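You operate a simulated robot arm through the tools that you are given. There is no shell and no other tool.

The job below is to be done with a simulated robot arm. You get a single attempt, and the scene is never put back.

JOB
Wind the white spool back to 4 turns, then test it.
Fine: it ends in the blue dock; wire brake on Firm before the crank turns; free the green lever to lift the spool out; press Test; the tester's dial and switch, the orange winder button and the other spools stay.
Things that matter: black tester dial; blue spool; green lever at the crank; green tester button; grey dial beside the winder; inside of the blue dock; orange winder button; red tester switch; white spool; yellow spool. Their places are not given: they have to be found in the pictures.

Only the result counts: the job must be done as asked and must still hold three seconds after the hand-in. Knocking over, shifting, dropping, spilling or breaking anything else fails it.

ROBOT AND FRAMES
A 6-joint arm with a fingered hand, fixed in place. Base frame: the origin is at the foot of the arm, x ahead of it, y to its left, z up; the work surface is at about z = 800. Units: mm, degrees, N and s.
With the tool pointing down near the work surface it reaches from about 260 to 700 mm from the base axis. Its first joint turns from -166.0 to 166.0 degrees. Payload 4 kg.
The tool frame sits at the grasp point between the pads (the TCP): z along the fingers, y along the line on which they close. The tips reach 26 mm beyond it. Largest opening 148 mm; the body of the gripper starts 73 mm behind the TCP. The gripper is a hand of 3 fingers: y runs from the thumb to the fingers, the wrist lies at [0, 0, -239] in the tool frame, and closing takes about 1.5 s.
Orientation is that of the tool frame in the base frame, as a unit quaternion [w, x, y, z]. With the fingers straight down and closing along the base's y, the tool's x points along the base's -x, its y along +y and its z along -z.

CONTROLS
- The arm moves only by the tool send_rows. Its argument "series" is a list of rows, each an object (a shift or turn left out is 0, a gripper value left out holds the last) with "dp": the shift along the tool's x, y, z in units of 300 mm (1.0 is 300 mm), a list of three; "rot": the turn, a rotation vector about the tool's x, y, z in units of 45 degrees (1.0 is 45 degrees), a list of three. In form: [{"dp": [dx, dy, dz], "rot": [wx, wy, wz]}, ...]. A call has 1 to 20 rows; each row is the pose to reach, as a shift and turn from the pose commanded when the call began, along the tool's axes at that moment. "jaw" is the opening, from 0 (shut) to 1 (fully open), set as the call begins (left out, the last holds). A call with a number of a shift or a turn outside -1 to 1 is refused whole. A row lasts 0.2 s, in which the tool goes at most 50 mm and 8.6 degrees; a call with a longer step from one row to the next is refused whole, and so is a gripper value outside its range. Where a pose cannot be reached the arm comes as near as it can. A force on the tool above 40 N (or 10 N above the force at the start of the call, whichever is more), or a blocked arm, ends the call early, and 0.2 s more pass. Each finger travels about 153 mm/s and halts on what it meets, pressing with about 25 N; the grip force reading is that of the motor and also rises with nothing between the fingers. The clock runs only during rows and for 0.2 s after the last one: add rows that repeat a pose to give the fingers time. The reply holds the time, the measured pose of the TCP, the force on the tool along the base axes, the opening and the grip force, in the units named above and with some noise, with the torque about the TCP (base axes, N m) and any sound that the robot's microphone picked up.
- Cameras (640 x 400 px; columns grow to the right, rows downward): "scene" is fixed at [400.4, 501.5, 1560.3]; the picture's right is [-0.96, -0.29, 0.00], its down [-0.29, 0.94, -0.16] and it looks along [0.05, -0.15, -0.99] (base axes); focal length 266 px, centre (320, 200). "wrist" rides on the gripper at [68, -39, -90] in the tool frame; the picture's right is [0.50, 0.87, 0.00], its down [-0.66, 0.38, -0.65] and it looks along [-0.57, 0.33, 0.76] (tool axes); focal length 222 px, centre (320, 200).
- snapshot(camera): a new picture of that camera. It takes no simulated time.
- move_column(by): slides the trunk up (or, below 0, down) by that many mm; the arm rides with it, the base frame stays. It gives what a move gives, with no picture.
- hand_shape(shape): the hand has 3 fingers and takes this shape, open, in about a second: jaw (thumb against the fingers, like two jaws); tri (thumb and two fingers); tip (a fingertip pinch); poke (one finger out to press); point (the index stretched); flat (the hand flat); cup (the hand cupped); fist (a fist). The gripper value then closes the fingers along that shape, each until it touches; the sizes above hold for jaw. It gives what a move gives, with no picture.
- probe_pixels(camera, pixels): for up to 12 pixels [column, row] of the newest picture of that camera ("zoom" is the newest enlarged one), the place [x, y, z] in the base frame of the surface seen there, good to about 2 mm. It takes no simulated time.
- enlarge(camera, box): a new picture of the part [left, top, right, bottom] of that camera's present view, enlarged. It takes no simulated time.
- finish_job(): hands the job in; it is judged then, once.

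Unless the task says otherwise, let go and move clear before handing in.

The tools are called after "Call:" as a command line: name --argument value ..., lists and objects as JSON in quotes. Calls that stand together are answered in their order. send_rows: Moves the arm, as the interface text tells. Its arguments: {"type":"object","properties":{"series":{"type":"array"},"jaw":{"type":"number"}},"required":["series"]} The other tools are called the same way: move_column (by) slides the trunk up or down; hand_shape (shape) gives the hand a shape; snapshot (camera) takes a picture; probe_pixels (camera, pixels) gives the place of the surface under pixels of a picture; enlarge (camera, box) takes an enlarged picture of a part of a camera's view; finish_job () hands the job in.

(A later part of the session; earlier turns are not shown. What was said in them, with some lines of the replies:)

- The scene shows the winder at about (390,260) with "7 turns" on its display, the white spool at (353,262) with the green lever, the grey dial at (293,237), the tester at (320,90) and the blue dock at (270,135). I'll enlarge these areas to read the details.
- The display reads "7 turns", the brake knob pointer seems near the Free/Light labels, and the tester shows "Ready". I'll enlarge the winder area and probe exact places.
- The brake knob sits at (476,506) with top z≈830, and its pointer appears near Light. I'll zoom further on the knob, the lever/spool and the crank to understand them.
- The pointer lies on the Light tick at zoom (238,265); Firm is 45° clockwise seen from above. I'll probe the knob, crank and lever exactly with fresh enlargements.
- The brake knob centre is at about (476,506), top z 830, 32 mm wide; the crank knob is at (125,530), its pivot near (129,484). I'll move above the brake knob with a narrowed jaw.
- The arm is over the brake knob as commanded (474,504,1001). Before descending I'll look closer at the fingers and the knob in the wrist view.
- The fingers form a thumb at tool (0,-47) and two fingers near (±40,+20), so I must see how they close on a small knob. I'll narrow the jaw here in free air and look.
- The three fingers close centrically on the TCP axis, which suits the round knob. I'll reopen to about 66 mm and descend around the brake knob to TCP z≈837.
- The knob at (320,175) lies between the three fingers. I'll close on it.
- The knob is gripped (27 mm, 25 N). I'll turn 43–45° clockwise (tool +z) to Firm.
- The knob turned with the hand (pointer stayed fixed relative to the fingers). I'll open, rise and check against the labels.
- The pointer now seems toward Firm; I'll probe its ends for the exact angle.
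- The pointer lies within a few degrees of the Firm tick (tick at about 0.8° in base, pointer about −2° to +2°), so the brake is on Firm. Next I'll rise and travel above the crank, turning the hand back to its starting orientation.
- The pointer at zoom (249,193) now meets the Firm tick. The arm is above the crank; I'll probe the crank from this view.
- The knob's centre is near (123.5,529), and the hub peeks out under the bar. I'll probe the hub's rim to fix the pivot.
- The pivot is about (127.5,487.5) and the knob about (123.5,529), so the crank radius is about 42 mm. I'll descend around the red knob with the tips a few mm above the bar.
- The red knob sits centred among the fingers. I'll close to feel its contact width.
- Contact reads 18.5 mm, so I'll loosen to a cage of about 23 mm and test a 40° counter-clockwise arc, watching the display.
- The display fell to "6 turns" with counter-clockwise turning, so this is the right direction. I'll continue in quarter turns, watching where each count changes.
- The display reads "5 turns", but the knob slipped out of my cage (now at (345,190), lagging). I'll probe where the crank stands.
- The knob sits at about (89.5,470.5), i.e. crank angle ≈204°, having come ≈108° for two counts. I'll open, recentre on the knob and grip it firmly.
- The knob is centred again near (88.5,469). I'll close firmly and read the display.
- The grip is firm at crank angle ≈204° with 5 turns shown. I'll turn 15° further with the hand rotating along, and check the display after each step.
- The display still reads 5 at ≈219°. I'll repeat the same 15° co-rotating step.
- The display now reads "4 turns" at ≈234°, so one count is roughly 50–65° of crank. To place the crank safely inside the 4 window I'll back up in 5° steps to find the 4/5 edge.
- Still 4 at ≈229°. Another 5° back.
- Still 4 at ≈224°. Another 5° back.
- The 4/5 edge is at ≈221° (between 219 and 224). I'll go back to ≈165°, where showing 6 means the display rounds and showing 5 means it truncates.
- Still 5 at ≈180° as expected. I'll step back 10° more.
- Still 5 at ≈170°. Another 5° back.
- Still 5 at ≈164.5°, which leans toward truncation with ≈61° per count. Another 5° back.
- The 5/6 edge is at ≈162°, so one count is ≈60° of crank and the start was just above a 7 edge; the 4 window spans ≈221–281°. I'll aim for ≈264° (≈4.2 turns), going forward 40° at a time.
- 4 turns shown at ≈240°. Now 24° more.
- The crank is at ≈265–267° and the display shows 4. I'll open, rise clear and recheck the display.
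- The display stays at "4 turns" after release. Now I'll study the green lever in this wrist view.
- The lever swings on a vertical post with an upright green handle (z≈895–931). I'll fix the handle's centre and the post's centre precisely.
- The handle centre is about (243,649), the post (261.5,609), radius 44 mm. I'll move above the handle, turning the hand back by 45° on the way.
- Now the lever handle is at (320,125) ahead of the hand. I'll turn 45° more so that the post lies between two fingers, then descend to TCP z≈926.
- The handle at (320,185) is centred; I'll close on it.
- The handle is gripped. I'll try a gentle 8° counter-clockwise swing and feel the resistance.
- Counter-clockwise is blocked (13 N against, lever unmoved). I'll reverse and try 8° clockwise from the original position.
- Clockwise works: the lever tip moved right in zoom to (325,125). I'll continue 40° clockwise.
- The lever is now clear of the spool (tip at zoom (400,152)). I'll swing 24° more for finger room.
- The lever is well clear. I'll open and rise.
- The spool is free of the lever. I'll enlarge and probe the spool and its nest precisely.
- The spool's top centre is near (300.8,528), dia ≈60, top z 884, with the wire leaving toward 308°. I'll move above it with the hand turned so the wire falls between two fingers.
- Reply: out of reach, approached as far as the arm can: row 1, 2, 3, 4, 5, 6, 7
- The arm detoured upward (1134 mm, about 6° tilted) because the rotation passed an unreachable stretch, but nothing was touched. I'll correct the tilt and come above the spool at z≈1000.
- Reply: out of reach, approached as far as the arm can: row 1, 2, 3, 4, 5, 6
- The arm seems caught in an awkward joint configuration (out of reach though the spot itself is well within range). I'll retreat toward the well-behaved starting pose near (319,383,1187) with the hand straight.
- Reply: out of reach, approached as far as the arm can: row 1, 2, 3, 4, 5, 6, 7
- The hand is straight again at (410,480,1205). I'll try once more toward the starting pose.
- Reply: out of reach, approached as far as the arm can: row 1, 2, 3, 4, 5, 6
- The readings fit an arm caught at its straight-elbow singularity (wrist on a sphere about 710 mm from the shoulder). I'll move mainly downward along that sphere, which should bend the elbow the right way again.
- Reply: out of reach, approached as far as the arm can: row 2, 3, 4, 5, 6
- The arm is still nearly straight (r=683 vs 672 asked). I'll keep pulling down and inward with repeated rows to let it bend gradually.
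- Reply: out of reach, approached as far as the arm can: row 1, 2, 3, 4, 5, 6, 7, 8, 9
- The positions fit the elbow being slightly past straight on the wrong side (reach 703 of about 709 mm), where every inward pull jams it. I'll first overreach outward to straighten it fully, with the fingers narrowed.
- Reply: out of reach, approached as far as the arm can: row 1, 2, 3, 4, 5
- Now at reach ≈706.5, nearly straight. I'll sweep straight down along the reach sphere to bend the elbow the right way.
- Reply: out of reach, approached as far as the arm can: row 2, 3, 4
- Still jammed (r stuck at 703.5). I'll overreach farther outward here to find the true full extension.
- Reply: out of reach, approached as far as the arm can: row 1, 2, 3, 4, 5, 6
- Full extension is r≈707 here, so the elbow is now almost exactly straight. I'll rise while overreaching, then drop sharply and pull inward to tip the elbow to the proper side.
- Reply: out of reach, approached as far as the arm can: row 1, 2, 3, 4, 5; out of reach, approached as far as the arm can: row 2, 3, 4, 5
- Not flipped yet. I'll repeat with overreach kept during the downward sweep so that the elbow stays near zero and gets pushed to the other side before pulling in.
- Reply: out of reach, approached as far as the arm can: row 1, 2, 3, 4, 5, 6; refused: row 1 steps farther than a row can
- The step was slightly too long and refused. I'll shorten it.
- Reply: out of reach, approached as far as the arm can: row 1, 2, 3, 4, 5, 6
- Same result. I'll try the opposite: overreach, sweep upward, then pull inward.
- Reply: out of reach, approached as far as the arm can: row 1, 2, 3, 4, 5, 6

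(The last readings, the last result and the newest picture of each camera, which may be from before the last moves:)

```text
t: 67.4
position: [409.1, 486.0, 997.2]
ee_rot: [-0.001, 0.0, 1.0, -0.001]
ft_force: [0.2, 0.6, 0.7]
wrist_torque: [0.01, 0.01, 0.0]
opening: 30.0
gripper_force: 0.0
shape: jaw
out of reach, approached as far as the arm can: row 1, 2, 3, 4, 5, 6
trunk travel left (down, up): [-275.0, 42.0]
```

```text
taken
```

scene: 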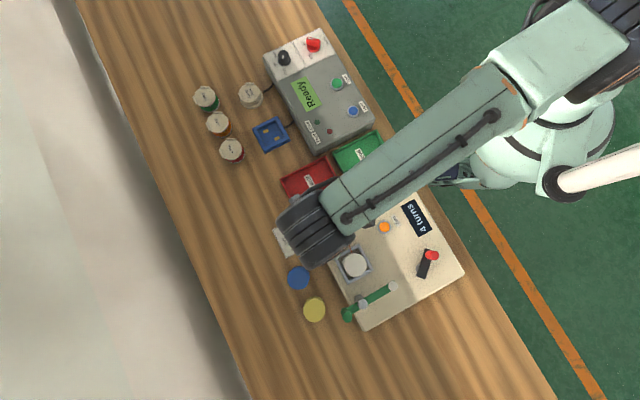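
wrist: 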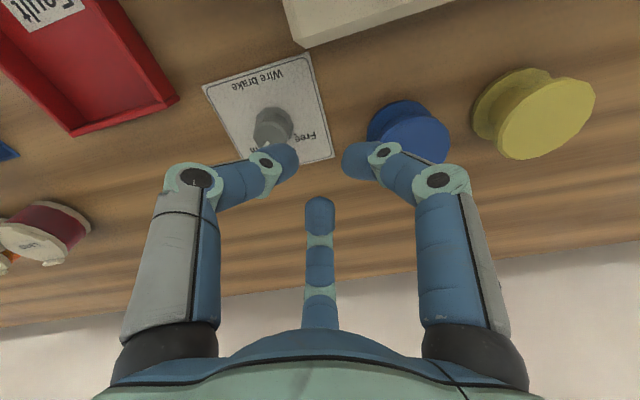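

That freed the arm: now at (409,486,997) with the elbow bent properly. I'll go above the spool with yaw +20° and the fingers open to about 104 mm.

Call:
send_rows --series '[{"dp": [0.09, 0.035, -0.01], "rot": [0, 0, 0.11]}, {"dp": [0.18, 0.07, -0.01], "rot": [0, 0, 0.22]}, {"dp": [0.27, 0.105, -0.01], "rot": [0, 0, 0.33]}, {"dp": [0.361, 0.14, -0.01], "rot": [0, 0, 0.444]}, {"dp": [0.361, 0.14, -0.01], "rot": [0, 0, 0.444]}]' --jaw 0.7

Call:
snapshot --camera "wrist"

Call:
snapshot --camera "scene"

```text
t: 68.6
position: [300.8, 527.7, 1002.4]
ee_rot: [-0.002, 0.175, 0.985, -0.001]
ft_force: [0.0, -0.4, -0.7]
wrist_torque: [-0.01, 0.0, 0.01]
opening: 103.2
gripper_force: 0.1
shape: jaw
trunk travel left (down, up): [-275.0, 42.0]
```

```text
taken
```

wrist: 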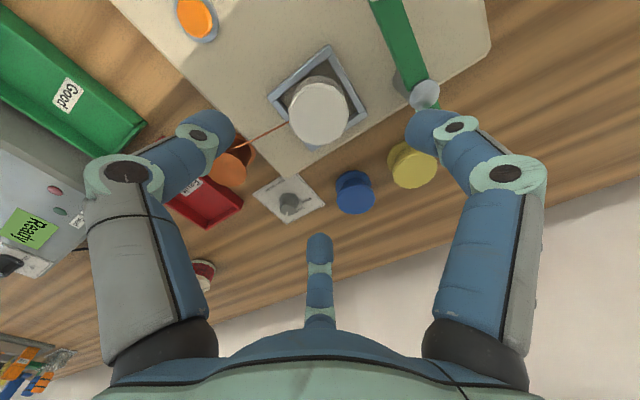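

```text
taken
```

scene: 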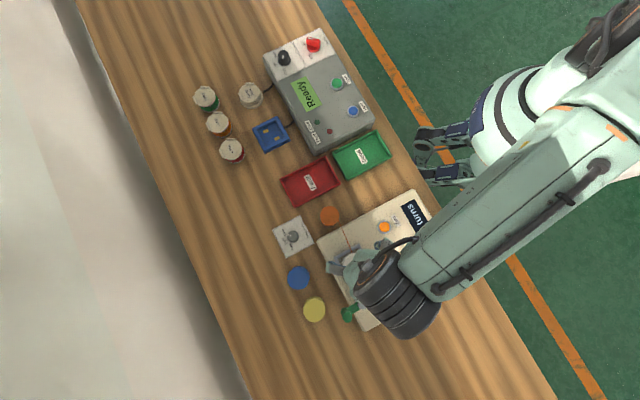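

The spool is at (320,112) below the hand. I'll probe its rim for an exact centre, and narrow the fingers to ≈78 mm to keep away from the lever post.

Call:
enlarge --camera "wrist" --box '[250, 40, 390, 160]'

Call:
probe_pixels --camera "wrist" --pixels '[[291, 112], [346, 112], [318, 82], [318, 140], [318, 112], [298, 95], [338, 95], [338, 132], [298, 132], [425, 100], [405, 60], [320, 45]]'

```text
3.33 times, centred on (320, 100) of wrist
```

zoom: 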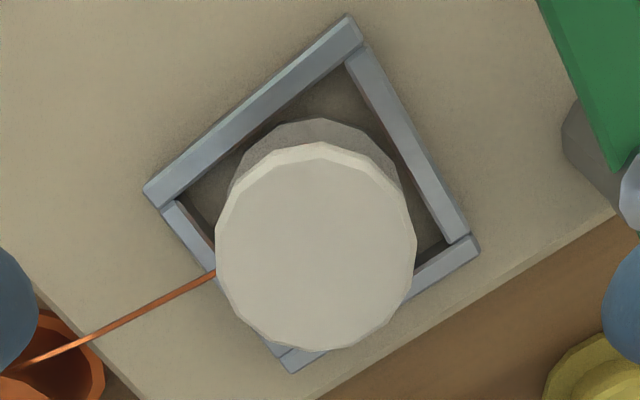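

```text
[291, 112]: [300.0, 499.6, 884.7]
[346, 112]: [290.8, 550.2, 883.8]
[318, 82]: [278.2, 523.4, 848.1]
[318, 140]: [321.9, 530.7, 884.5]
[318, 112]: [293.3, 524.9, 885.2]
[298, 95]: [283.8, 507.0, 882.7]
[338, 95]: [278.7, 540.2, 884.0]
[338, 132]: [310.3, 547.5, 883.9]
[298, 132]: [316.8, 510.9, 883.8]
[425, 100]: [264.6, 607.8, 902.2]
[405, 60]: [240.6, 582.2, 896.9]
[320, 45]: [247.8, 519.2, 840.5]
```

Centre estimates agree at (300.5,528), matching the nest centre. I'll narrow to 78 mm and descend to TCP z≈885 (tips 7 mm above the nest frame).

Call:
send_rows --series '[{}, {"dp": [0, 0, 0.08]}, {"dp": [0, 0, 0.18]}, {"dp": [0, 0, 0.27]}, {"dp": [0, 0, 0.33]}, {"dp": [0, 0, 0.37]}, {"dp": [0, 0, 0.39]}, {"dp": [0, 0, 0.39]}]' --jaw 0.53

Call:
snapshot --camera "wrist"

```text
t: 70.4
position: [298.9, 527.3, 882.9]
ee_rot: [-0.001, 0.174, 0.985, 0.0]
ft_force: [-0.6, -0.5, -0.9]
wrist_torque: [0.03, -0.04, 0.02]
opening: 79.0
gripper_force: 0.0
shape: jaw
trunk travel left (down, up): [-275.0, 42.0]
```

```text
taken
```

wrist: 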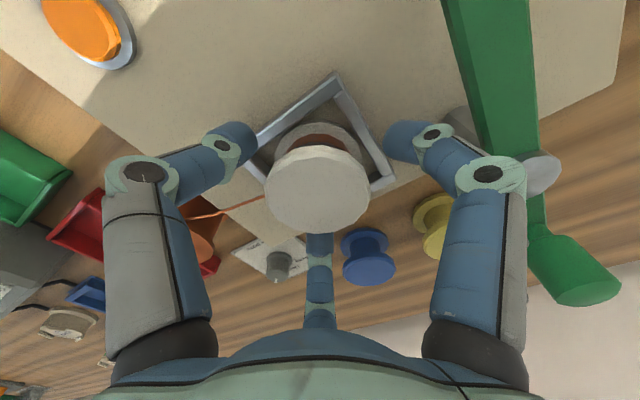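

The spool is centred between the fingers and no contact force shows. I'll close on its upper flange.

Call:
send_rows --series '[{}, {}, {}, {}, {}]' --jaw 0.0

Call:
snapshot --camera "wrist"

Call:
enlarge --camera "wrist" --box '[220, 60, 420, 260]'

```text
t: 71.6
position: [300.6, 527.0, 883.5]
ee_rot: [0.0, 0.174, 0.985, -0.001]
ft_force: [-0.3, 0.3, 1.2]
wrist_torque: [0.04, 0.04, 0.02]
opening: 41.1
gripper_force: 25.1
shape: jaw
trunk travel left (down, up): [-275.0, 42.0]
```

```text
taken
```

wrist: 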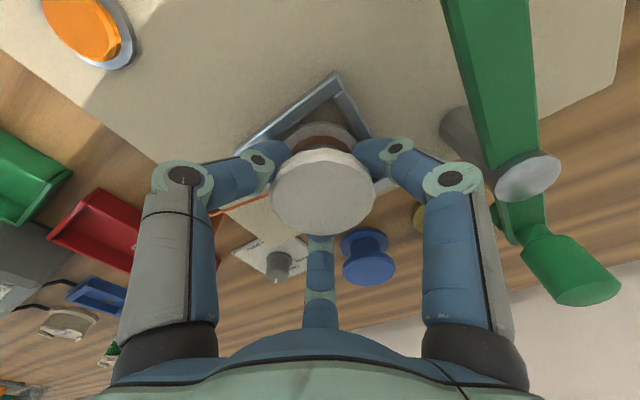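

```text
2.00 times, centred on (320, 160) of wrist
```

zoom: 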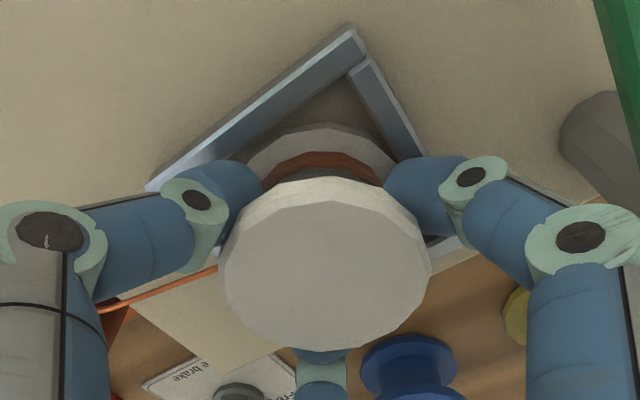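

The fingertips closed on the drum beneath the top flange (41 mm), a secure hold. I'll lift slowly by 90 mm.

Call:
send_rows --series '[{"dp": [0, 0, -0.02]}, {"dp": [0, 0, -0.05]}, {"dp": [0, 0, -0.1]}, {"dp": [0, 0, -0.17]}, {"dp": [0, 0, -0.25]}, {"dp": [0, 0, -0.3]}, {"dp": [0, 0, -0.3]}]'

Call:
snapshot --camera "wrist"

Call:
snapshot --camera "scene"

```text
t: 73.2
position: [300.6, 528.3, 974.6]
ee_rot: [0.0, 0.173, 0.985, -0.001]
ft_force: [-0.2, -0.1, -0.8]
wrist_torque: [0.02, -0.01, 0.02]
opening: 41.0
gripper_force: 24.8
shape: jaw
trunk travel left (down, up): [-275.0, 42.0]
```

```text
taken
```

wrist: 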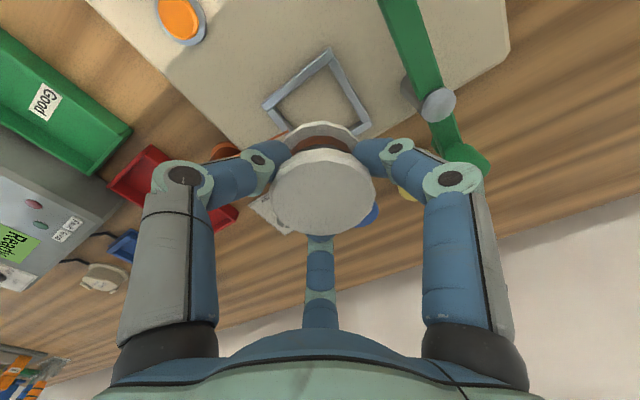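

```text
taken
```

scene: 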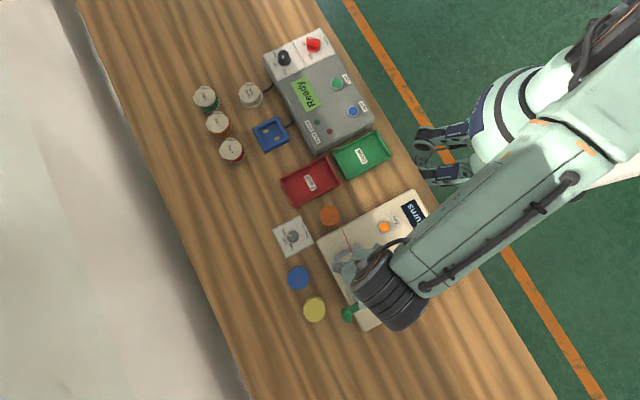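

The spool is held and lifted, and the nest is empty. Now I'll measure the blue dock exactly.

Call:
enlarge --camera "scene" --box '[246, 110, 294, 160]'

Call:
probe_pixels --camera "zoom" --pixels '[[320, 200], [260, 220], [380, 250], [290, 130], [400, 180], [220, 200], [350, 300], [300, 100], [420, 240], [330, 130], [260, 300], [430, 150]]'

```text
8.00 times, centred on (270, 135) of scene
```

zoom: 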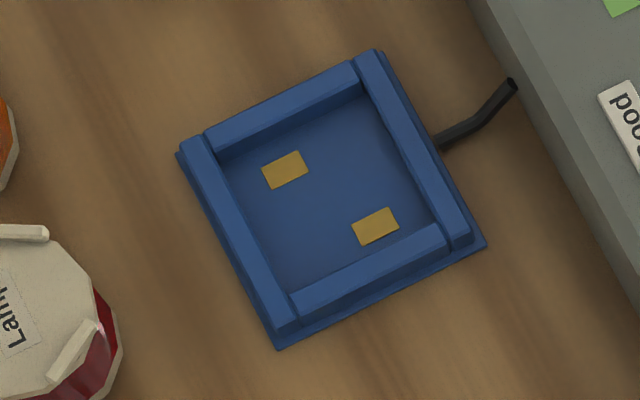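

```text
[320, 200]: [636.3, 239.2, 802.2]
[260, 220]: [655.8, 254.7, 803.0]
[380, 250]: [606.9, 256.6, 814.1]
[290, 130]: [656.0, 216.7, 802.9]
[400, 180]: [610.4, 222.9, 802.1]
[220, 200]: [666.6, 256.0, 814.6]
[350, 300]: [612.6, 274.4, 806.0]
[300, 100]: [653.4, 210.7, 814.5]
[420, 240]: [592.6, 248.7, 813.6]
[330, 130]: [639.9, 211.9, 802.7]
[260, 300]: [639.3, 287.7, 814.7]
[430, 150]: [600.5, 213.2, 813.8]
```

The dock's interior centre is about (632,238), floor z 802, walls z 814, and the fit looks tight. I'll measure the spool in the hand more exactly.

Call:
enlarge --camera "wrist" --box '[256, 130, 392, 246]'

```text
3.45 times, centred on (324, 188) of wrist
```

zoom: 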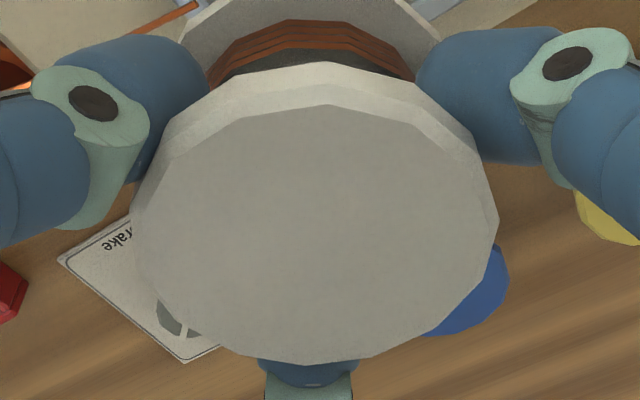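

Call:
probe_pixels --camera "zoom" --pixels '[[137, 200], [493, 215], [328, 110], [305, 360], [215, 125], [425, 125], [190, 315], [430, 325], [160, 160], [470, 165], [240, 345], [375, 350]]'

```text
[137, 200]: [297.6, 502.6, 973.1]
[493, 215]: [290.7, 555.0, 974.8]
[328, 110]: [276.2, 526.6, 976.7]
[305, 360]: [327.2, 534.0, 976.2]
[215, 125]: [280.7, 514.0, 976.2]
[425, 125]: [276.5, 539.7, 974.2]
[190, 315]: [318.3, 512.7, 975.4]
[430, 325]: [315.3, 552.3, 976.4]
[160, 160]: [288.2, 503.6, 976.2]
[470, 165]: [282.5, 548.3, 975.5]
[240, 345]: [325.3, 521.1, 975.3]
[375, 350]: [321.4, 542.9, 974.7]
```

The spool is 54–56 mm across and centred on the TCP within 1 mm, so it should fit the 58 mm dock. Before travelling I'll probe the dock's neighbours for finger clearance.

Call:
probe_pixels --camera "scene" --pixels '[[231, 149], [241, 152], [233, 160], [218, 124], [206, 98], [250, 95], [262, 98], [288, 115], [300, 145], [280, 100], [310, 150], [278, 155]]'

Call:
enlarge --camera "scene" --box '[200, 80, 330, 170]'

```text
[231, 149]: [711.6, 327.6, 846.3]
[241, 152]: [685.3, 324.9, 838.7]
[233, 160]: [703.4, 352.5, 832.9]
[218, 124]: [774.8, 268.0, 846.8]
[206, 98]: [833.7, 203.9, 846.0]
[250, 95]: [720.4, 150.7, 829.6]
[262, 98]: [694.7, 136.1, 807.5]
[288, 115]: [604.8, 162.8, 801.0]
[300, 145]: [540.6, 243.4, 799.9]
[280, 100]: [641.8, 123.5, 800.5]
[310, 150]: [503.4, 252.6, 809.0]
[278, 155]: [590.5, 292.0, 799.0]
```

```text
4.44 times, centred on (265, 125) of scene
```

zoom: 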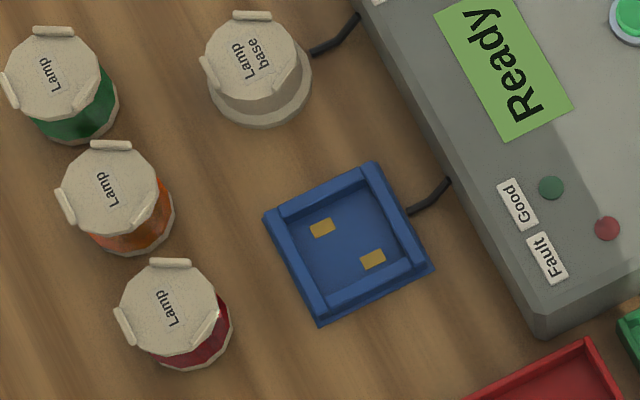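

Neighbours leave enough room with yaw ≈10°. I'll carry the spool toward the dock in two legs at z≈975.

Call:
send_rows --series '[{"dp": [-0.08, -0.031, 0]}, {"dp": [-0.2, -0.078, 0], "rot": [0, 0, -0.05]}, {"dp": [-0.32, -0.124, 0], "rot": [0, 0, -0.1]}, {"dp": [-0.44, -0.171, 0], "rot": [0, 0, -0.15]}, {"dp": [-0.56, -0.217, 0], "rot": [0, 0, -0.2]}, {"dp": [-0.66, -0.256, 0], "rot": [0, 0, -0.222]}, {"dp": [-0.685, -0.266, 0], "rot": [0, 0, -0.222]}, {"dp": [-0.685, -0.266, 0], "rot": [0, 0, -0.222]}]'

```text
t: 75.0
position: [466.3, 381.4, 972.0]
ee_rot: [-0.001, 0.088, 0.996, -0.001]
ft_force: [0.6, 0.0, -1.0]
wrist_torque: [-0.02, 0.02, -0.01]
opening: 40.7
gripper_force: 25.1
shape: jaw
trunk travel left (down, up): [-275.0, 42.0]
```

On track at (466,381,972). Second leg to above the dock.

Call:
send_rows --series '[{"dp": [-0.1, -0.06, 0]}, {"dp": [-0.22, -0.132, 0]}, {"dp": [-0.34, -0.205, 0]}, {"dp": [-0.46, -0.277, 0]}, {"dp": [-0.56, -0.337, 0]}, {"dp": [-0.628, -0.378, 0]}, {"dp": [-0.628, -0.378, 0]}]'

Call:
snapshot --camera "wrist"

Call:
snapshot --camera "scene"

```text
t: 76.6
position: [631.2, 238.4, 973.1]
ee_rot: [-0.001, 0.087, 0.996, -0.001]
ft_force: [-0.7, 0.6, -0.5]
wrist_torque: [-0.02, 0.01, 0.02]
opening: 40.5
gripper_force: 24.9
shape: jaw
trunk travel left (down, up): [-275.0, 42.0]
```

```text
taken
```

wrist: 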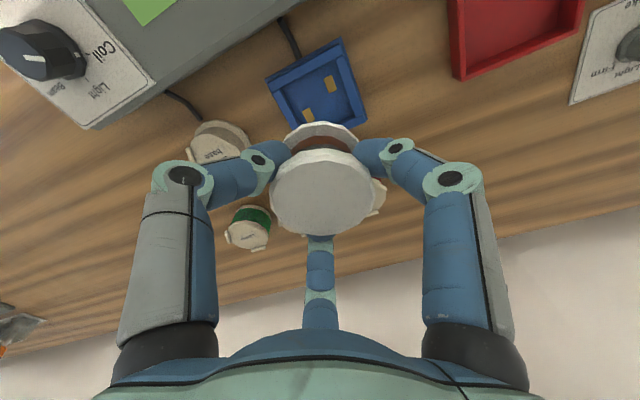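

```text
taken
```

scene: 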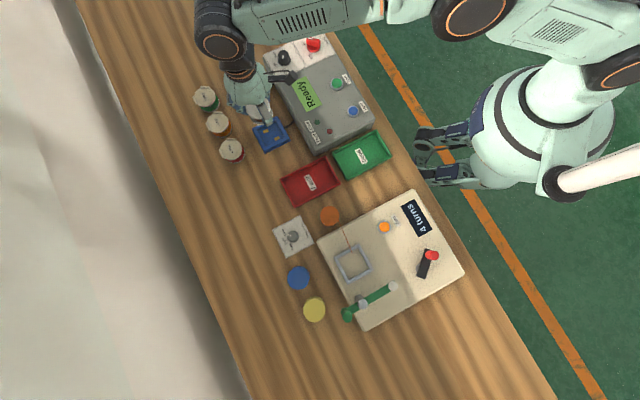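

The dock shows at (318,85) in the wrist view. I'll enlarge and probe its inner edges for a second estimate.

Call:
enlarge --camera "wrist" --box '[255, 30, 385, 140]'

```text
3.64 times, centred on (320, 85) of wrist
```

zoom: 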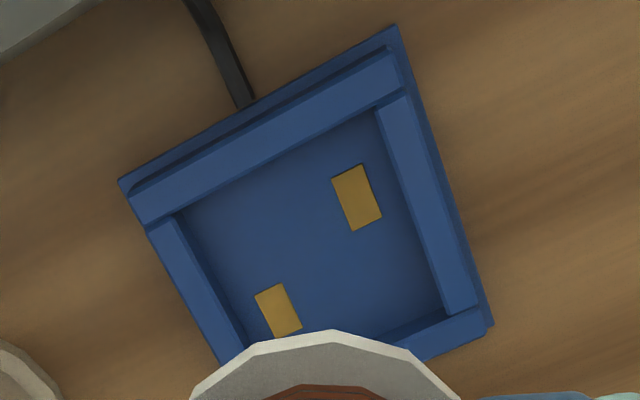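

Call:
probe_pixels --camera "zoom" --pixels '[[357, 197], [278, 310], [185, 217], [370, 118], [440, 305], [240, 335], [270, 140], [422, 200], [198, 285], [440, 333], [275, 165], [405, 200]]'

```text
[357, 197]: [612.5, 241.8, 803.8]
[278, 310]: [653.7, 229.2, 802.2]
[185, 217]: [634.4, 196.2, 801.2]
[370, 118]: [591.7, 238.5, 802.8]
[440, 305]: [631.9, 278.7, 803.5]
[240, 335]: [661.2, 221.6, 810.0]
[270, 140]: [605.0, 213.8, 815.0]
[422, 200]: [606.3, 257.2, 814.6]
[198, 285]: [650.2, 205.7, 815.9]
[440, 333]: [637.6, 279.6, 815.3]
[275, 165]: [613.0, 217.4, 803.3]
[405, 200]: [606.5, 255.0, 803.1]
```

Both views give the dock centre as (632.8,237.5) with a 59–60 mm interior. I'll descend to just above the walls first.

Call:
send_rows --series '[{"dp": [-0.0023, -0.0013, 0.08]}, {"dp": [-0.0023, -0.0013, 0.18]}, {"dp": [-0.0023, -0.0013, 0.27]}, {"dp": [-0.0023, -0.0013, 0.33]}, {"dp": [-0.0023, -0.0013, 0.353]}, {"dp": [-0.0023, -0.0013, 0.353]}]'

Call:
snapshot --camera "wrist"

Call:
enlarge --camera "scene" --box '[236, 90, 316, 170]'

```text
t: 78.0
position: [632.5, 236.4, 867.6]
ee_rot: [-0.002, 0.087, 0.996, -0.001]
ft_force: [-0.3, 0.4, -0.9]
wrist_torque: [-0.03, 0.02, -0.02]
opening: 40.7
gripper_force: 25.1
shape: jaw
trunk travel left (down, up): [-275.0, 42.0]
```

```text
taken
```

wrist: 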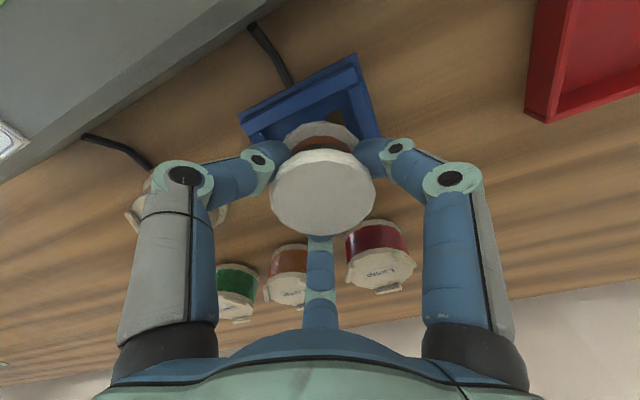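

```text
5.00 times, centred on (276, 130) of scene
```

zoom: 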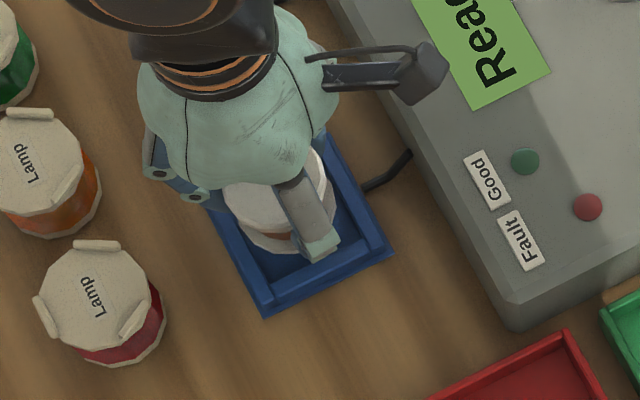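

Spool is poised over the dock. I'll lower slowly by 20 mm more, watching the force.

Call:
send_rows --series '[{"dp": [0, 0, 0.015]}, {"dp": [0, 0, 0.03]}, {"dp": [0, 0, 0.045]}, {"dp": [0, 0, 0.06]}, {"dp": [0, 0, 0.066]}, {"dp": [0, 0, 0.066]}]'

Call:
snapshot --camera "wrist"

Call:
enlarge --camera "wrist" --box '[220, 70, 420, 250]'

Call:
enlarge --camera "scene" --box '[236, 90, 316, 170]'

```text
t: 79.4
position: [633.6, 236.6, 847.2]
ee_rot: [-0.001, 0.087, 0.996, -0.001]
ft_force: [0.4, -0.8, -0.5]
wrist_torque: [-0.02, 0.0, 0.01]
opening: 40.6
gripper_force: 25.1
shape: jaw
trunk travel left (down, up): [-275.0, 42.0]
```

```text
taken
```

wrist: 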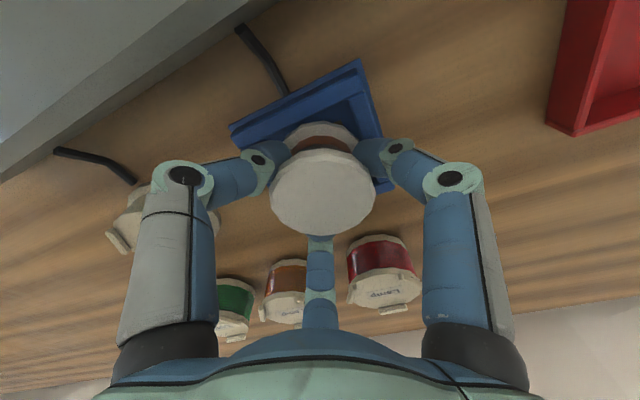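

```text
2.22 times, centred on (320, 160) of wrist
```

zoom: 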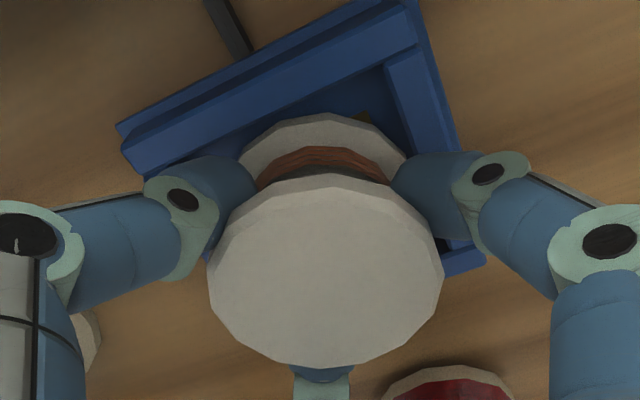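

```text
5.00 times, centred on (276, 130) of scene
```

zoom: 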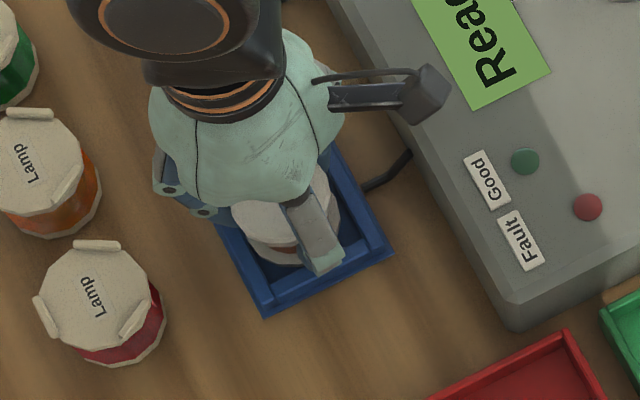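

No contact yet; the lower flange is between the walls. I'll lower 3 mm more to touch the floor.

Call:
send_rows --series '[{"dp": [0, 0, 0.004]}, {"dp": [0, 0, 0.008]}, {"dp": [0, 0, 0.011]}, {"dp": [0, 0, 0.011]}]'

```text
t: 80.4
position: [633.2, 237.5, 844.0]
ee_rot: [-0.001, 0.087, 0.996, -0.001]
ft_force: [-0.3, 0.4, -0.5]
wrist_torque: [0.03, -0.04, -0.01]
opening: 40.6
gripper_force: 24.3
shape: jaw
trunk travel left (down, up): [-275.0, 42.0]
```

Still no contact at 844. Another 2 mm down.

Call:
send_rows --series '[{"dp": [0, 0, 0.0035]}, {"dp": [0, 0, 0.0067]}, {"dp": [0, 0, 0.0067]}]'

Call:
enlarge --camera "wrist" --box '[220, 70, 420, 250]'

```text
t: 81.2
position: [632.8, 237.0, 842.5]
ee_rot: [0.0, 0.088, 0.996, -0.001]
ft_force: [0.6, -0.7, 2.2]
wrist_torque: [0.08, 0.01, -0.02]
opening: 40.6
gripper_force: 24.8
shape: jaw
trunk travel left (down, up): [-275.0, 42.0]
```

```text
2.22 times, centred on (320, 160) of wrist
```

zoom: 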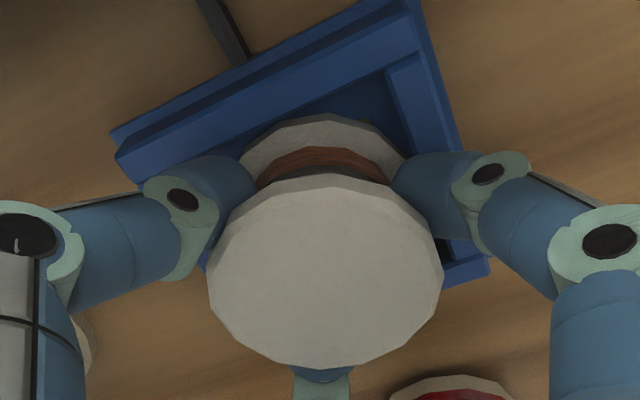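

Contact: 2.2 N upward at z 842.5, so the spool sits on the dock floor. I'll open gradually and watch the force.

Call:
send_rows --series '[{}, {}]' --jaw 0.32

Call:
enlarge --camera "wrist" --box '[220, 70, 420, 250]'

```text
t: 81.8
position: [632.8, 236.7, 843.4]
ee_rot: [-0.002, 0.087, 0.996, -0.001]
ft_force: [0.7, 0.6, 0.1]
wrist_torque: [-0.02, 0.03, 0.0]
opening: 47.1
gripper_force: 0.1
shape: jaw
trunk travel left (down, up): [-275.0, 42.0]
```

```text
2.22 times, centred on (320, 160) of wrist
```

zoom: 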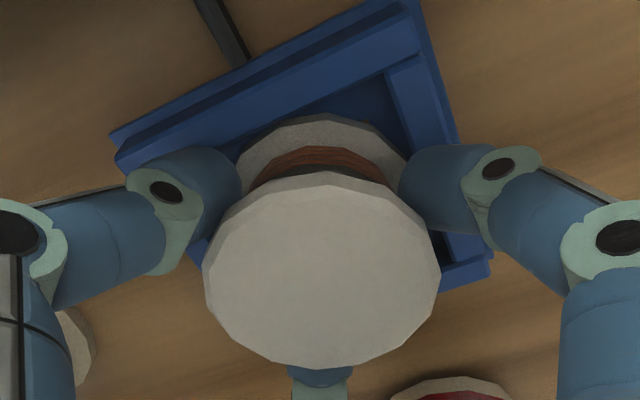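

The spool is released and sits still with no force. I'll open further in steps.

Call:
send_rows --series '[{}, {}]' --jaw 0.42

Call:
send_rows --series '[{}, {}]' --jaw 0.55

Call:
snapshot --camera "wrist"

```text
t: 82.4
position: [633.3, 236.3, 842.2]
ee_rot: [-0.001, 0.088, 0.996, -0.001]
ft_force: [-0.6, 0.6, 0.7]
wrist_torque: [0.0, 0.01, -0.01]
opening: 61.7
gripper_force: 0.0
shape: jaw
trunk travel left (down, up): [-275.0, 42.0]
```

```text
t: 83.0
position: [632.8, 236.9, 843.3]
ee_rot: [0.0, 0.087, 0.996, 0.0]
ft_force: [0.4, -0.6, 0.7]
wrist_torque: [0.01, 0.03, 0.0]
opening: 80.8
gripper_force: 0.1
shape: jaw
trunk travel left (down, up): [-275.0, 42.0]
```

```text
taken
```

wrist: 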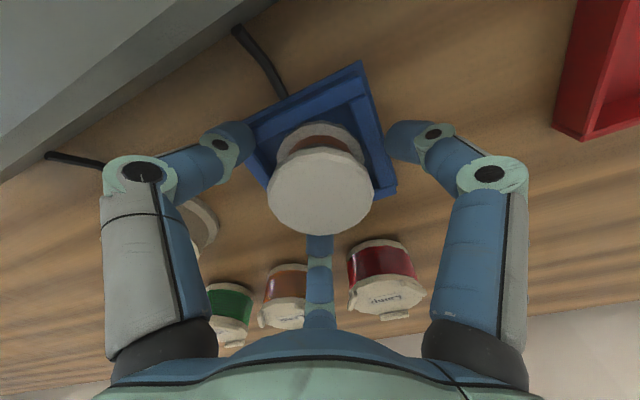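

Fingers are clear of the flange. I'll rise gently, then higher.

Call:
send_rows --series '[{"dp": [0, 0, -0.03]}, {"dp": [0, 0, -0.08]}, {"dp": [0, 0, -0.16]}, {"dp": [0, 0, -0.28]}, {"dp": [0, 0, -0.4]}, {"dp": [0, 0, -0.45]}, {"dp": [0, 0, -0.45]}]'

Call:
snapshot --camera "wrist"

Call:
enlarge --camera "wrist" --box '[255, 30, 385, 140]'

Call:
enlarge --camera "scene" --box '[220, 20, 400, 170]'

```text
t: 84.6
position: [631.9, 237.5, 977.7]
ee_rot: [0.0, 0.087, 0.996, -0.001]
ft_force: [-0.1, -0.1, -0.4]
wrist_torque: [0.04, 0.0, -0.02]
opening: 80.9
gripper_force: 0.0
shape: jaw
trunk travel left (down, up): [-275.0, 42.0]
```

```text
taken
```

wrist: 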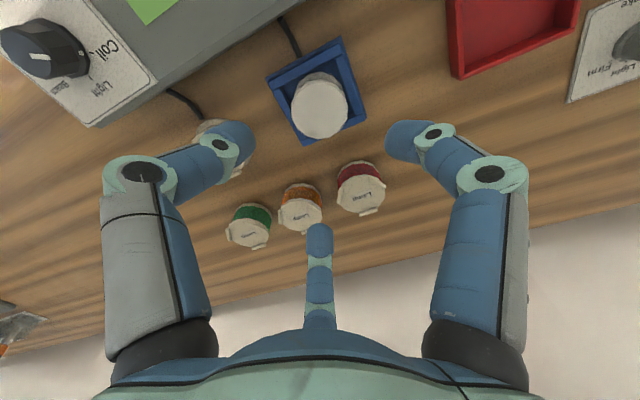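

```text
3.64 times, centred on (320, 85) of wrist
```

zoom: 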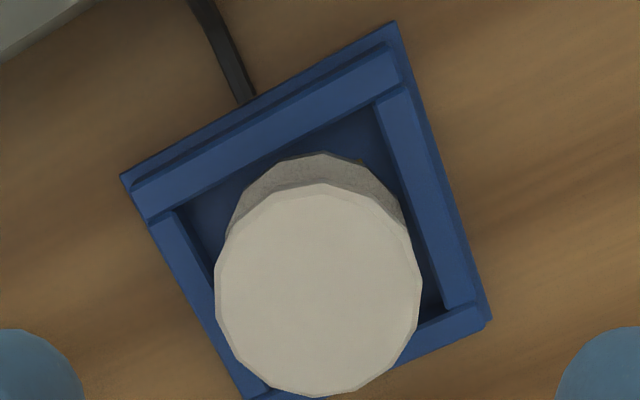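

```text
2.67 times, centred on (310, 95) of scene
```

zoom: 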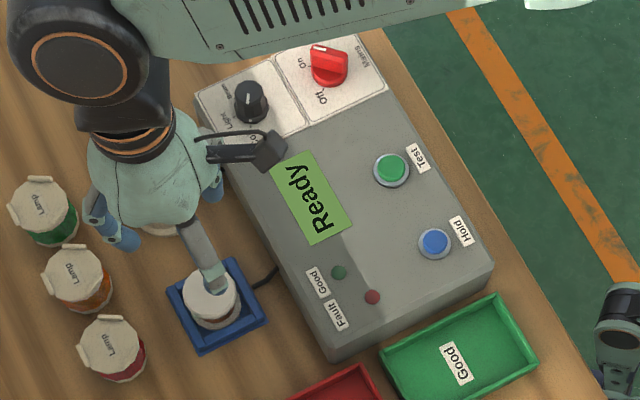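

The spool sits inside the dock. I'll check that its top is level and at the right height, and measure the green Test button.

Call:
probe_pixels --camera "wrist" --pixels '[[320, 90], [305, 110], [335, 110], [320, 130], [320, 107]]'

Call:
enlarge --camera "scene" --box '[317, 60, 377, 120]'

Call:
probe_pixels --camera "zoom" --pixels '[[257, 160], [240, 150], [280, 170], [257, 140], [257, 180], [225, 165], [290, 160], [200, 260]]'

```text
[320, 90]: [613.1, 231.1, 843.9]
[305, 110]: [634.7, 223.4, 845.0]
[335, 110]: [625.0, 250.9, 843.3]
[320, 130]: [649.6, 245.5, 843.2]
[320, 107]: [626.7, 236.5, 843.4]
```

```text
6.67 times, centred on (347, 90) of scene
```

zoom: 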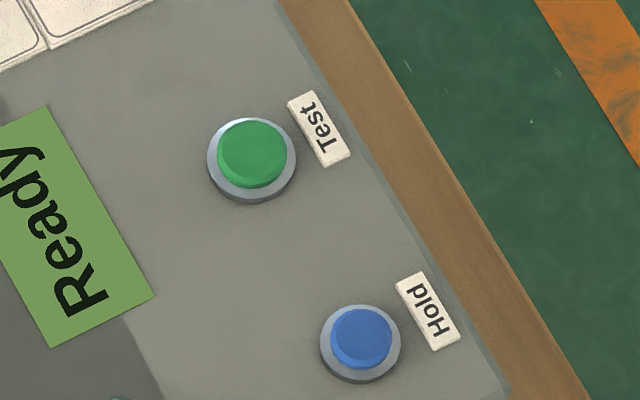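

```text
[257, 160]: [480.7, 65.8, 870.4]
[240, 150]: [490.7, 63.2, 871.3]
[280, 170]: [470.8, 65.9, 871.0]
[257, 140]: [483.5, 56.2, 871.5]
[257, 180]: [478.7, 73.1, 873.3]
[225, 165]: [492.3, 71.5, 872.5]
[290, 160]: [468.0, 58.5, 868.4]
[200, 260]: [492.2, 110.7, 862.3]
```

The spool's top is level at z 843–845, so it is seated properly. Next I'll move above the Test button at (482.5,63,872).

Call:
send_rows --series '[{"dp": [0.05, -0.085, -0.04]}, {"dp": [0.12, -0.2, -0.08]}, {"dp": [0.19, -0.32, -0.08]}, {"dp": [0.26, -0.44, -0.08]}, {"dp": [0.33, -0.56, -0.08]}, {"dp": [0.389, -0.66, -0.08]}, {"dp": [0.389, -0.66, -0.08]}]'

Call:
hand_shape --shape "poke"

Call:
snapshot --camera "wrist"

Call:
snapshot --camera "scene"

```text
t: 86.2
position: [483.1, 62.7, 1002.3]
ee_rot: [-0.001, 0.088, 0.996, -0.001]
ft_force: [0.1, -0.3, 0.5]
wrist_torque: [-0.01, -0.02, -0.01]
opening: 80.9
gripper_force: 0.1
shape: jaw
trunk travel left (down, up): [-275.0, 42.0]
```

```text
t: 87.1
position: [483.7, 61.7, 1002.4]
ee_rot: [-0.001, 0.087, 0.996, -0.002]
ft_force: [-0.5, 0.4, 0.5]
wrist_torque: [0.0, 0.0, -0.02]
opening: 0.0
gripper_force: 0.1
shape: poke
trunk travel left (down, up): [-275.0, 42.0]
```

```text
taken
```

wrist: 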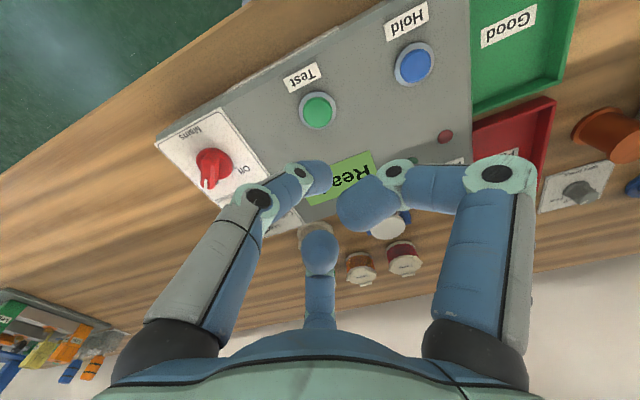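

```text
taken
```

scene: 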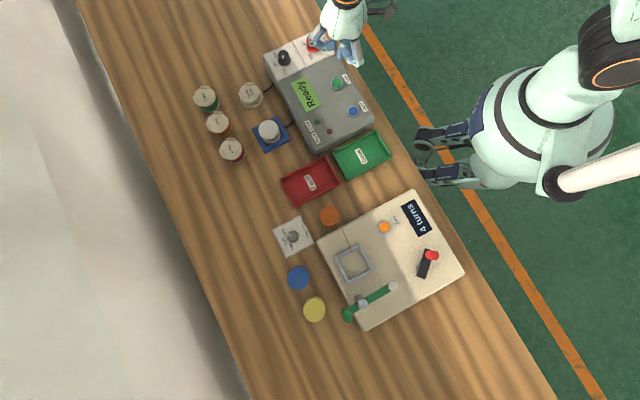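

In poke shape I see tips near (318,178), (365,205) and (320,245); I'll probe which one reaches lowest.

Call:
probe_pixels --camera "wrist" --pixels '[[318, 178], [322, 185], [310, 170], [355, 205], [370, 195], [365, 220], [320, 235], [320, 265], [345, 210], [325, 172]]'

Call:
enlarge --camera "wrist" --box '[230, 130, 430, 290]'

```text
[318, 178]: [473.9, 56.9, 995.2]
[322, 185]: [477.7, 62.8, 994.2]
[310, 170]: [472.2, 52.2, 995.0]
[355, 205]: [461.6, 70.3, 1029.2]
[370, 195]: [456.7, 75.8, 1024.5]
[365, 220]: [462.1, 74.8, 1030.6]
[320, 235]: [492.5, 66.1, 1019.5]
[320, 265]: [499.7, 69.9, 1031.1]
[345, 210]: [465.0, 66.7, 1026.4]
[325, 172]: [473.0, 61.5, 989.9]
```

```text
2.50 times, centred on (330, 210) of wrist
```

zoom: 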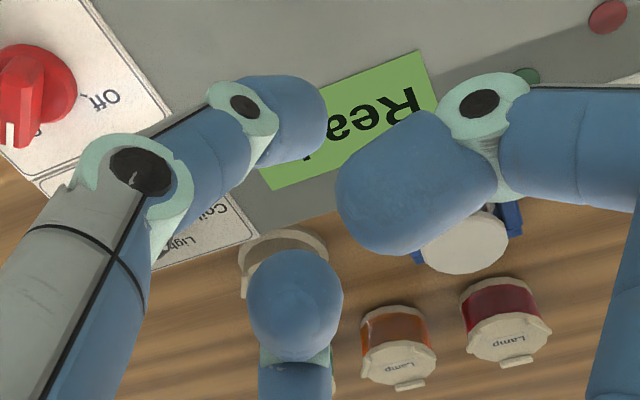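

In poke shape the thumb is the extended finger, near the TCP axis, and the others are curled up. I'll descend to just above the button and look.

Call:
send_rows --series '[{"dp": [-0.001, 0.01, 0.08]}, {"dp": [-0.001, 0.01, 0.17]}, {"dp": [-0.001, 0.01, 0.24]}, {"dp": [-0.001, 0.01, 0.29]}, {"dp": [-0.001, 0.01, 0.307]}, {"dp": [-0.001, 0.01, 0.307]}]'

Call:
snapshot --camera "wrist"

Call:
enlarge --camera "scene" --box '[290, 40, 390, 130]'

Call:
enlarge --camera "wrist" --box '[230, 100, 430, 260]'

```text
t: 88.5
position: [484.4, 66.6, 908.5]
ee_rot: [-0.001, 0.088, 0.996, -0.002]
ft_force: [-0.5, -0.7, -0.4]
wrist_torque: [-0.03, 0.01, 0.01]
opening: 0.0
gripper_force: 0.0
shape: poke
trunk travel left (down, up): [-275.0, 42.0]
```

```text
taken
```

wrist: 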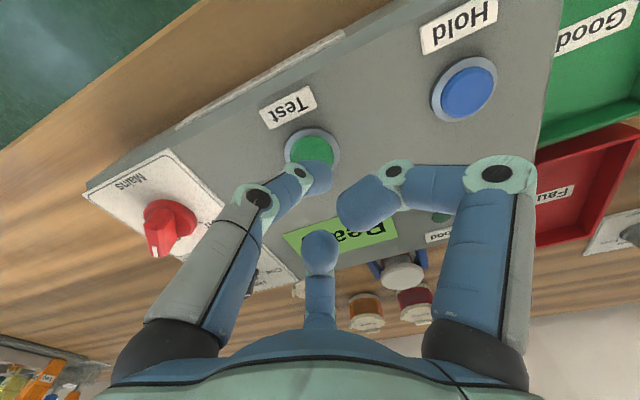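

```text
4.44 times, centred on (340, 85) of scene
```

zoom: 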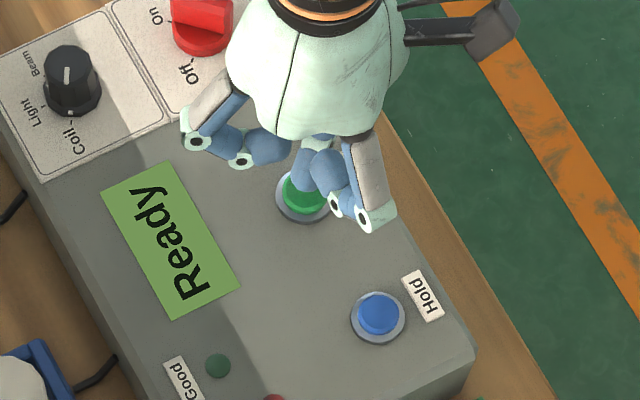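

```text
2.50 times, centred on (330, 180) of wrist
```

zoom: 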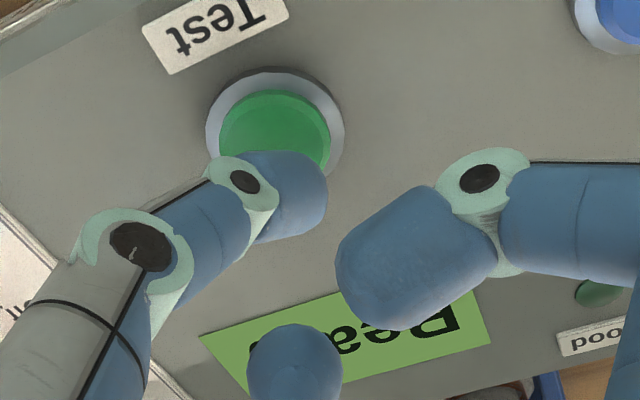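

The thumb tip is coming onto the button's lower side in the view. I'll probe the button and the thumb tip in this picture for alignment.

Call:
probe_pixels --camera "zoom" --pixels '[[275, 130], [245, 130], [310, 130], [275, 100], [290, 145], [210, 140], [340, 140], [300, 200], [320, 190], [285, 235], [300, 165]]'

```text
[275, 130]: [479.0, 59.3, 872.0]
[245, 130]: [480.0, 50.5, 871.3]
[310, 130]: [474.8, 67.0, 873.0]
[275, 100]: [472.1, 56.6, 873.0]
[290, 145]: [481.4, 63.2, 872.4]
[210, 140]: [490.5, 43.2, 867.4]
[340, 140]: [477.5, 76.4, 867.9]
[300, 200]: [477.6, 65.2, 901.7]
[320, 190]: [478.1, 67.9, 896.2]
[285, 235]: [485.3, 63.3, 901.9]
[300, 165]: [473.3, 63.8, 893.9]
```

Tip and button agree within about 2 mm. I'll descend slowly, with the force limit as guard.

Call:
send_rows --series '[{"dp": [0.006, -0.002, 0.015]}, {"dp": [0.006, -0.002, 0.028]}, {"dp": [0.006, -0.002, 0.035]}, {"dp": [0.006, -0.002, 0.035]}]'

Call:
snapshot --camera "wrist"

Call:
enlarge --camera "wrist" --box '[230, 100, 430, 260]'

```text
t: 89.5
position: [482.9, 64.7, 899.6]
ee_rot: [-0.001, 0.087, 0.996, -0.001]
ft_force: [-0.3, -0.3, 1.0]
wrist_torque: [-0.01, -0.01, 0.01]
opening: 0.0
gripper_force: 0.1
shape: poke
trunk travel left (down, up): [-275.0, 42.0]
```

```text
taken
```

wrist: 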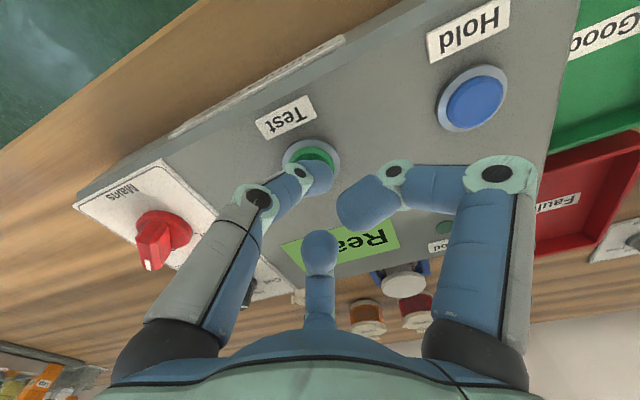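

```text
2.50 times, centred on (330, 180) of wrist
```

zoom: 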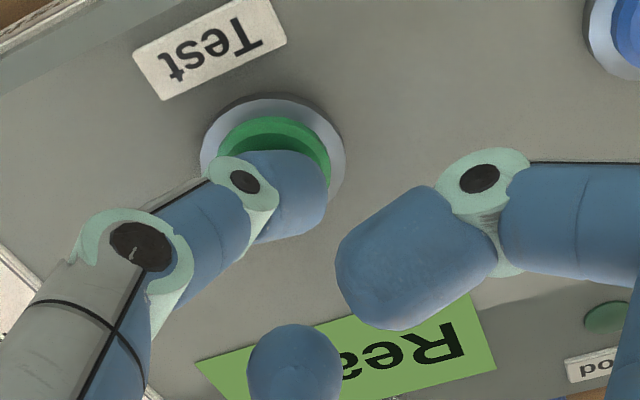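

The tip's shadow touches the button, so contact is near. I'll press down in 1.5 mm steps.

Call:
send_rows --series '[{"dp": [0, 0, 0.005]}, {"dp": [0, 0, 0.01]}, {"dp": [0, 0, 0.015]}, {"dp": [0, 0, 0.015]}]'

Call:
enlarge --camera "scene" --box '[290, 40, 390, 140]'

```text
t: 90.5
position: [483.2, 65.2, 895.2]
ee_rot: [0.0, 0.087, 0.996, -0.001]
ft_force: [-0.2, -0.2, 4.1]
wrist_torque: [0.01, 0.03, 0.04]
opening: 0.1
gripper_force: 0.0
shape: poke
trunk travel left (down, up): [-275.0, 42.0]
heard: click
```

```text
4.00 times, centred on (340, 90) of scene
```

zoom: 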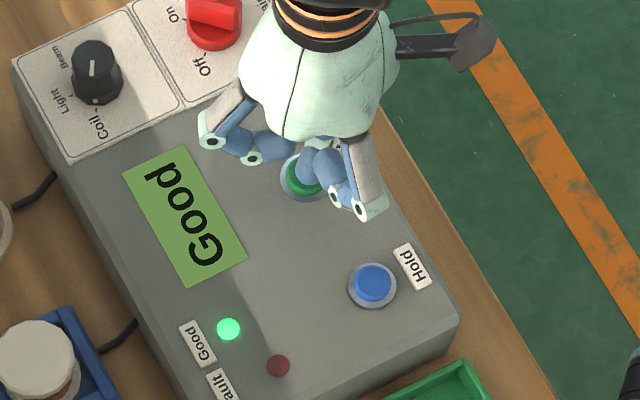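

A click was heard, the display reads "Good" and the Good lamp is lit. I'll rise clear and check everything.

Call:
send_rows --series '[{"dp": [0, 0, -0.02]}, {"dp": [0, 0, -0.08]}, {"dp": [0, 0, -0.18]}, {"dp": [0, 0, -0.3]}, {"dp": [0, 0, -0.4]}, {"dp": [0, 0, -0.45]}, {"dp": [0, 0, -0.45]}]'

Call:
snapshot --camera "scene"

Call:
enlarge --camera "scene" --box '[220, 20, 400, 170]'

Call:
enlarge --camera "scene" --box '[260, 190, 480, 340]'

```text
t: 92.1
position: [482.4, 65.3, 1029.9]
ee_rot: [-0.001, 0.087, 0.996, 0.0]
ft_force: [0.0, -0.2, -0.6]
wrist_torque: [0.01, 0.03, 0.02]
opening: 0.0
gripper_force: 0.0
shape: poke
trunk travel left (down, up): [-275.0, 42.0]
```

```text
taken
```

scene: 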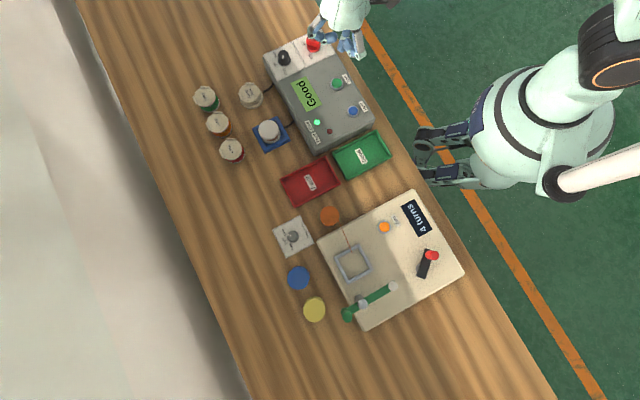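

```text
2.67 times, centred on (310, 95) of scene
```

zoom: 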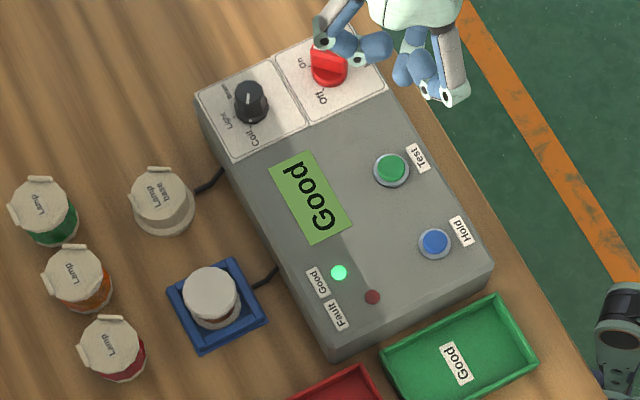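

```text
2.67 times, centred on (370, 265) of scene
```

zoom: 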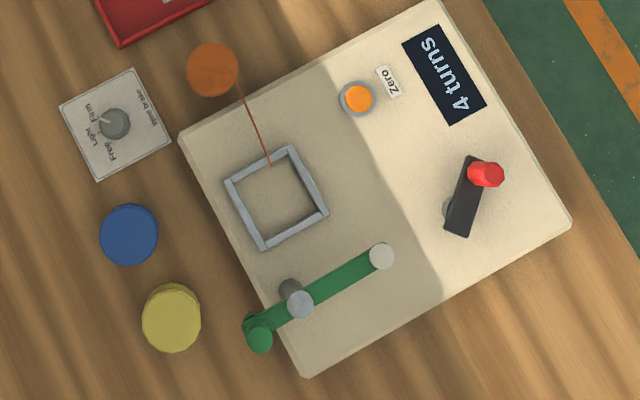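

The tester shows "Good" with the white spool seated in the blue dock, and the winder reads 4 turns. The brake is on Firm, the blue and yellow spools, dial, switch and Zero button are unchanged, and the hand is clear. I'm handing in.

Call:
finish_job

```text
The job is handed in.
```

The white spool is wound back to 4 turns, seated level in the blue dock, and tested. After I pressed Test the tester clicked, showed "Good" and lit the Good lamp. The job is handed in, with no verdict returned.

- **Wire brake:** I turned it from Light to Firm before the crank moved.
- **Crank:** Counter-clockwise counts down, at about 60° of crank per turn. To find where the display changes, I wound down to 4, back up to 6, then down to 4 again. I stopped inside the "4 turns" range, at an estimated 4.2 turns because the display appears to round down. The display still read 4 after I let go.
- **Green lever:** It only swings clockwise. I moved it well clear of the spool before lifting and left it open.
- **Left alone:** The tester's dial and switch, the orange winder button, and the blue and yellow spools look unchanged in the last pictures.

Twice something went off plan:
- **Crank knob:** It slipped out of my loose grip once during the winding, and I re-gripped it.
- **Arm:** It jammed at full stretch after the lever and took several moves to free, all well above the table.

Neither disturbed anything that I could see.
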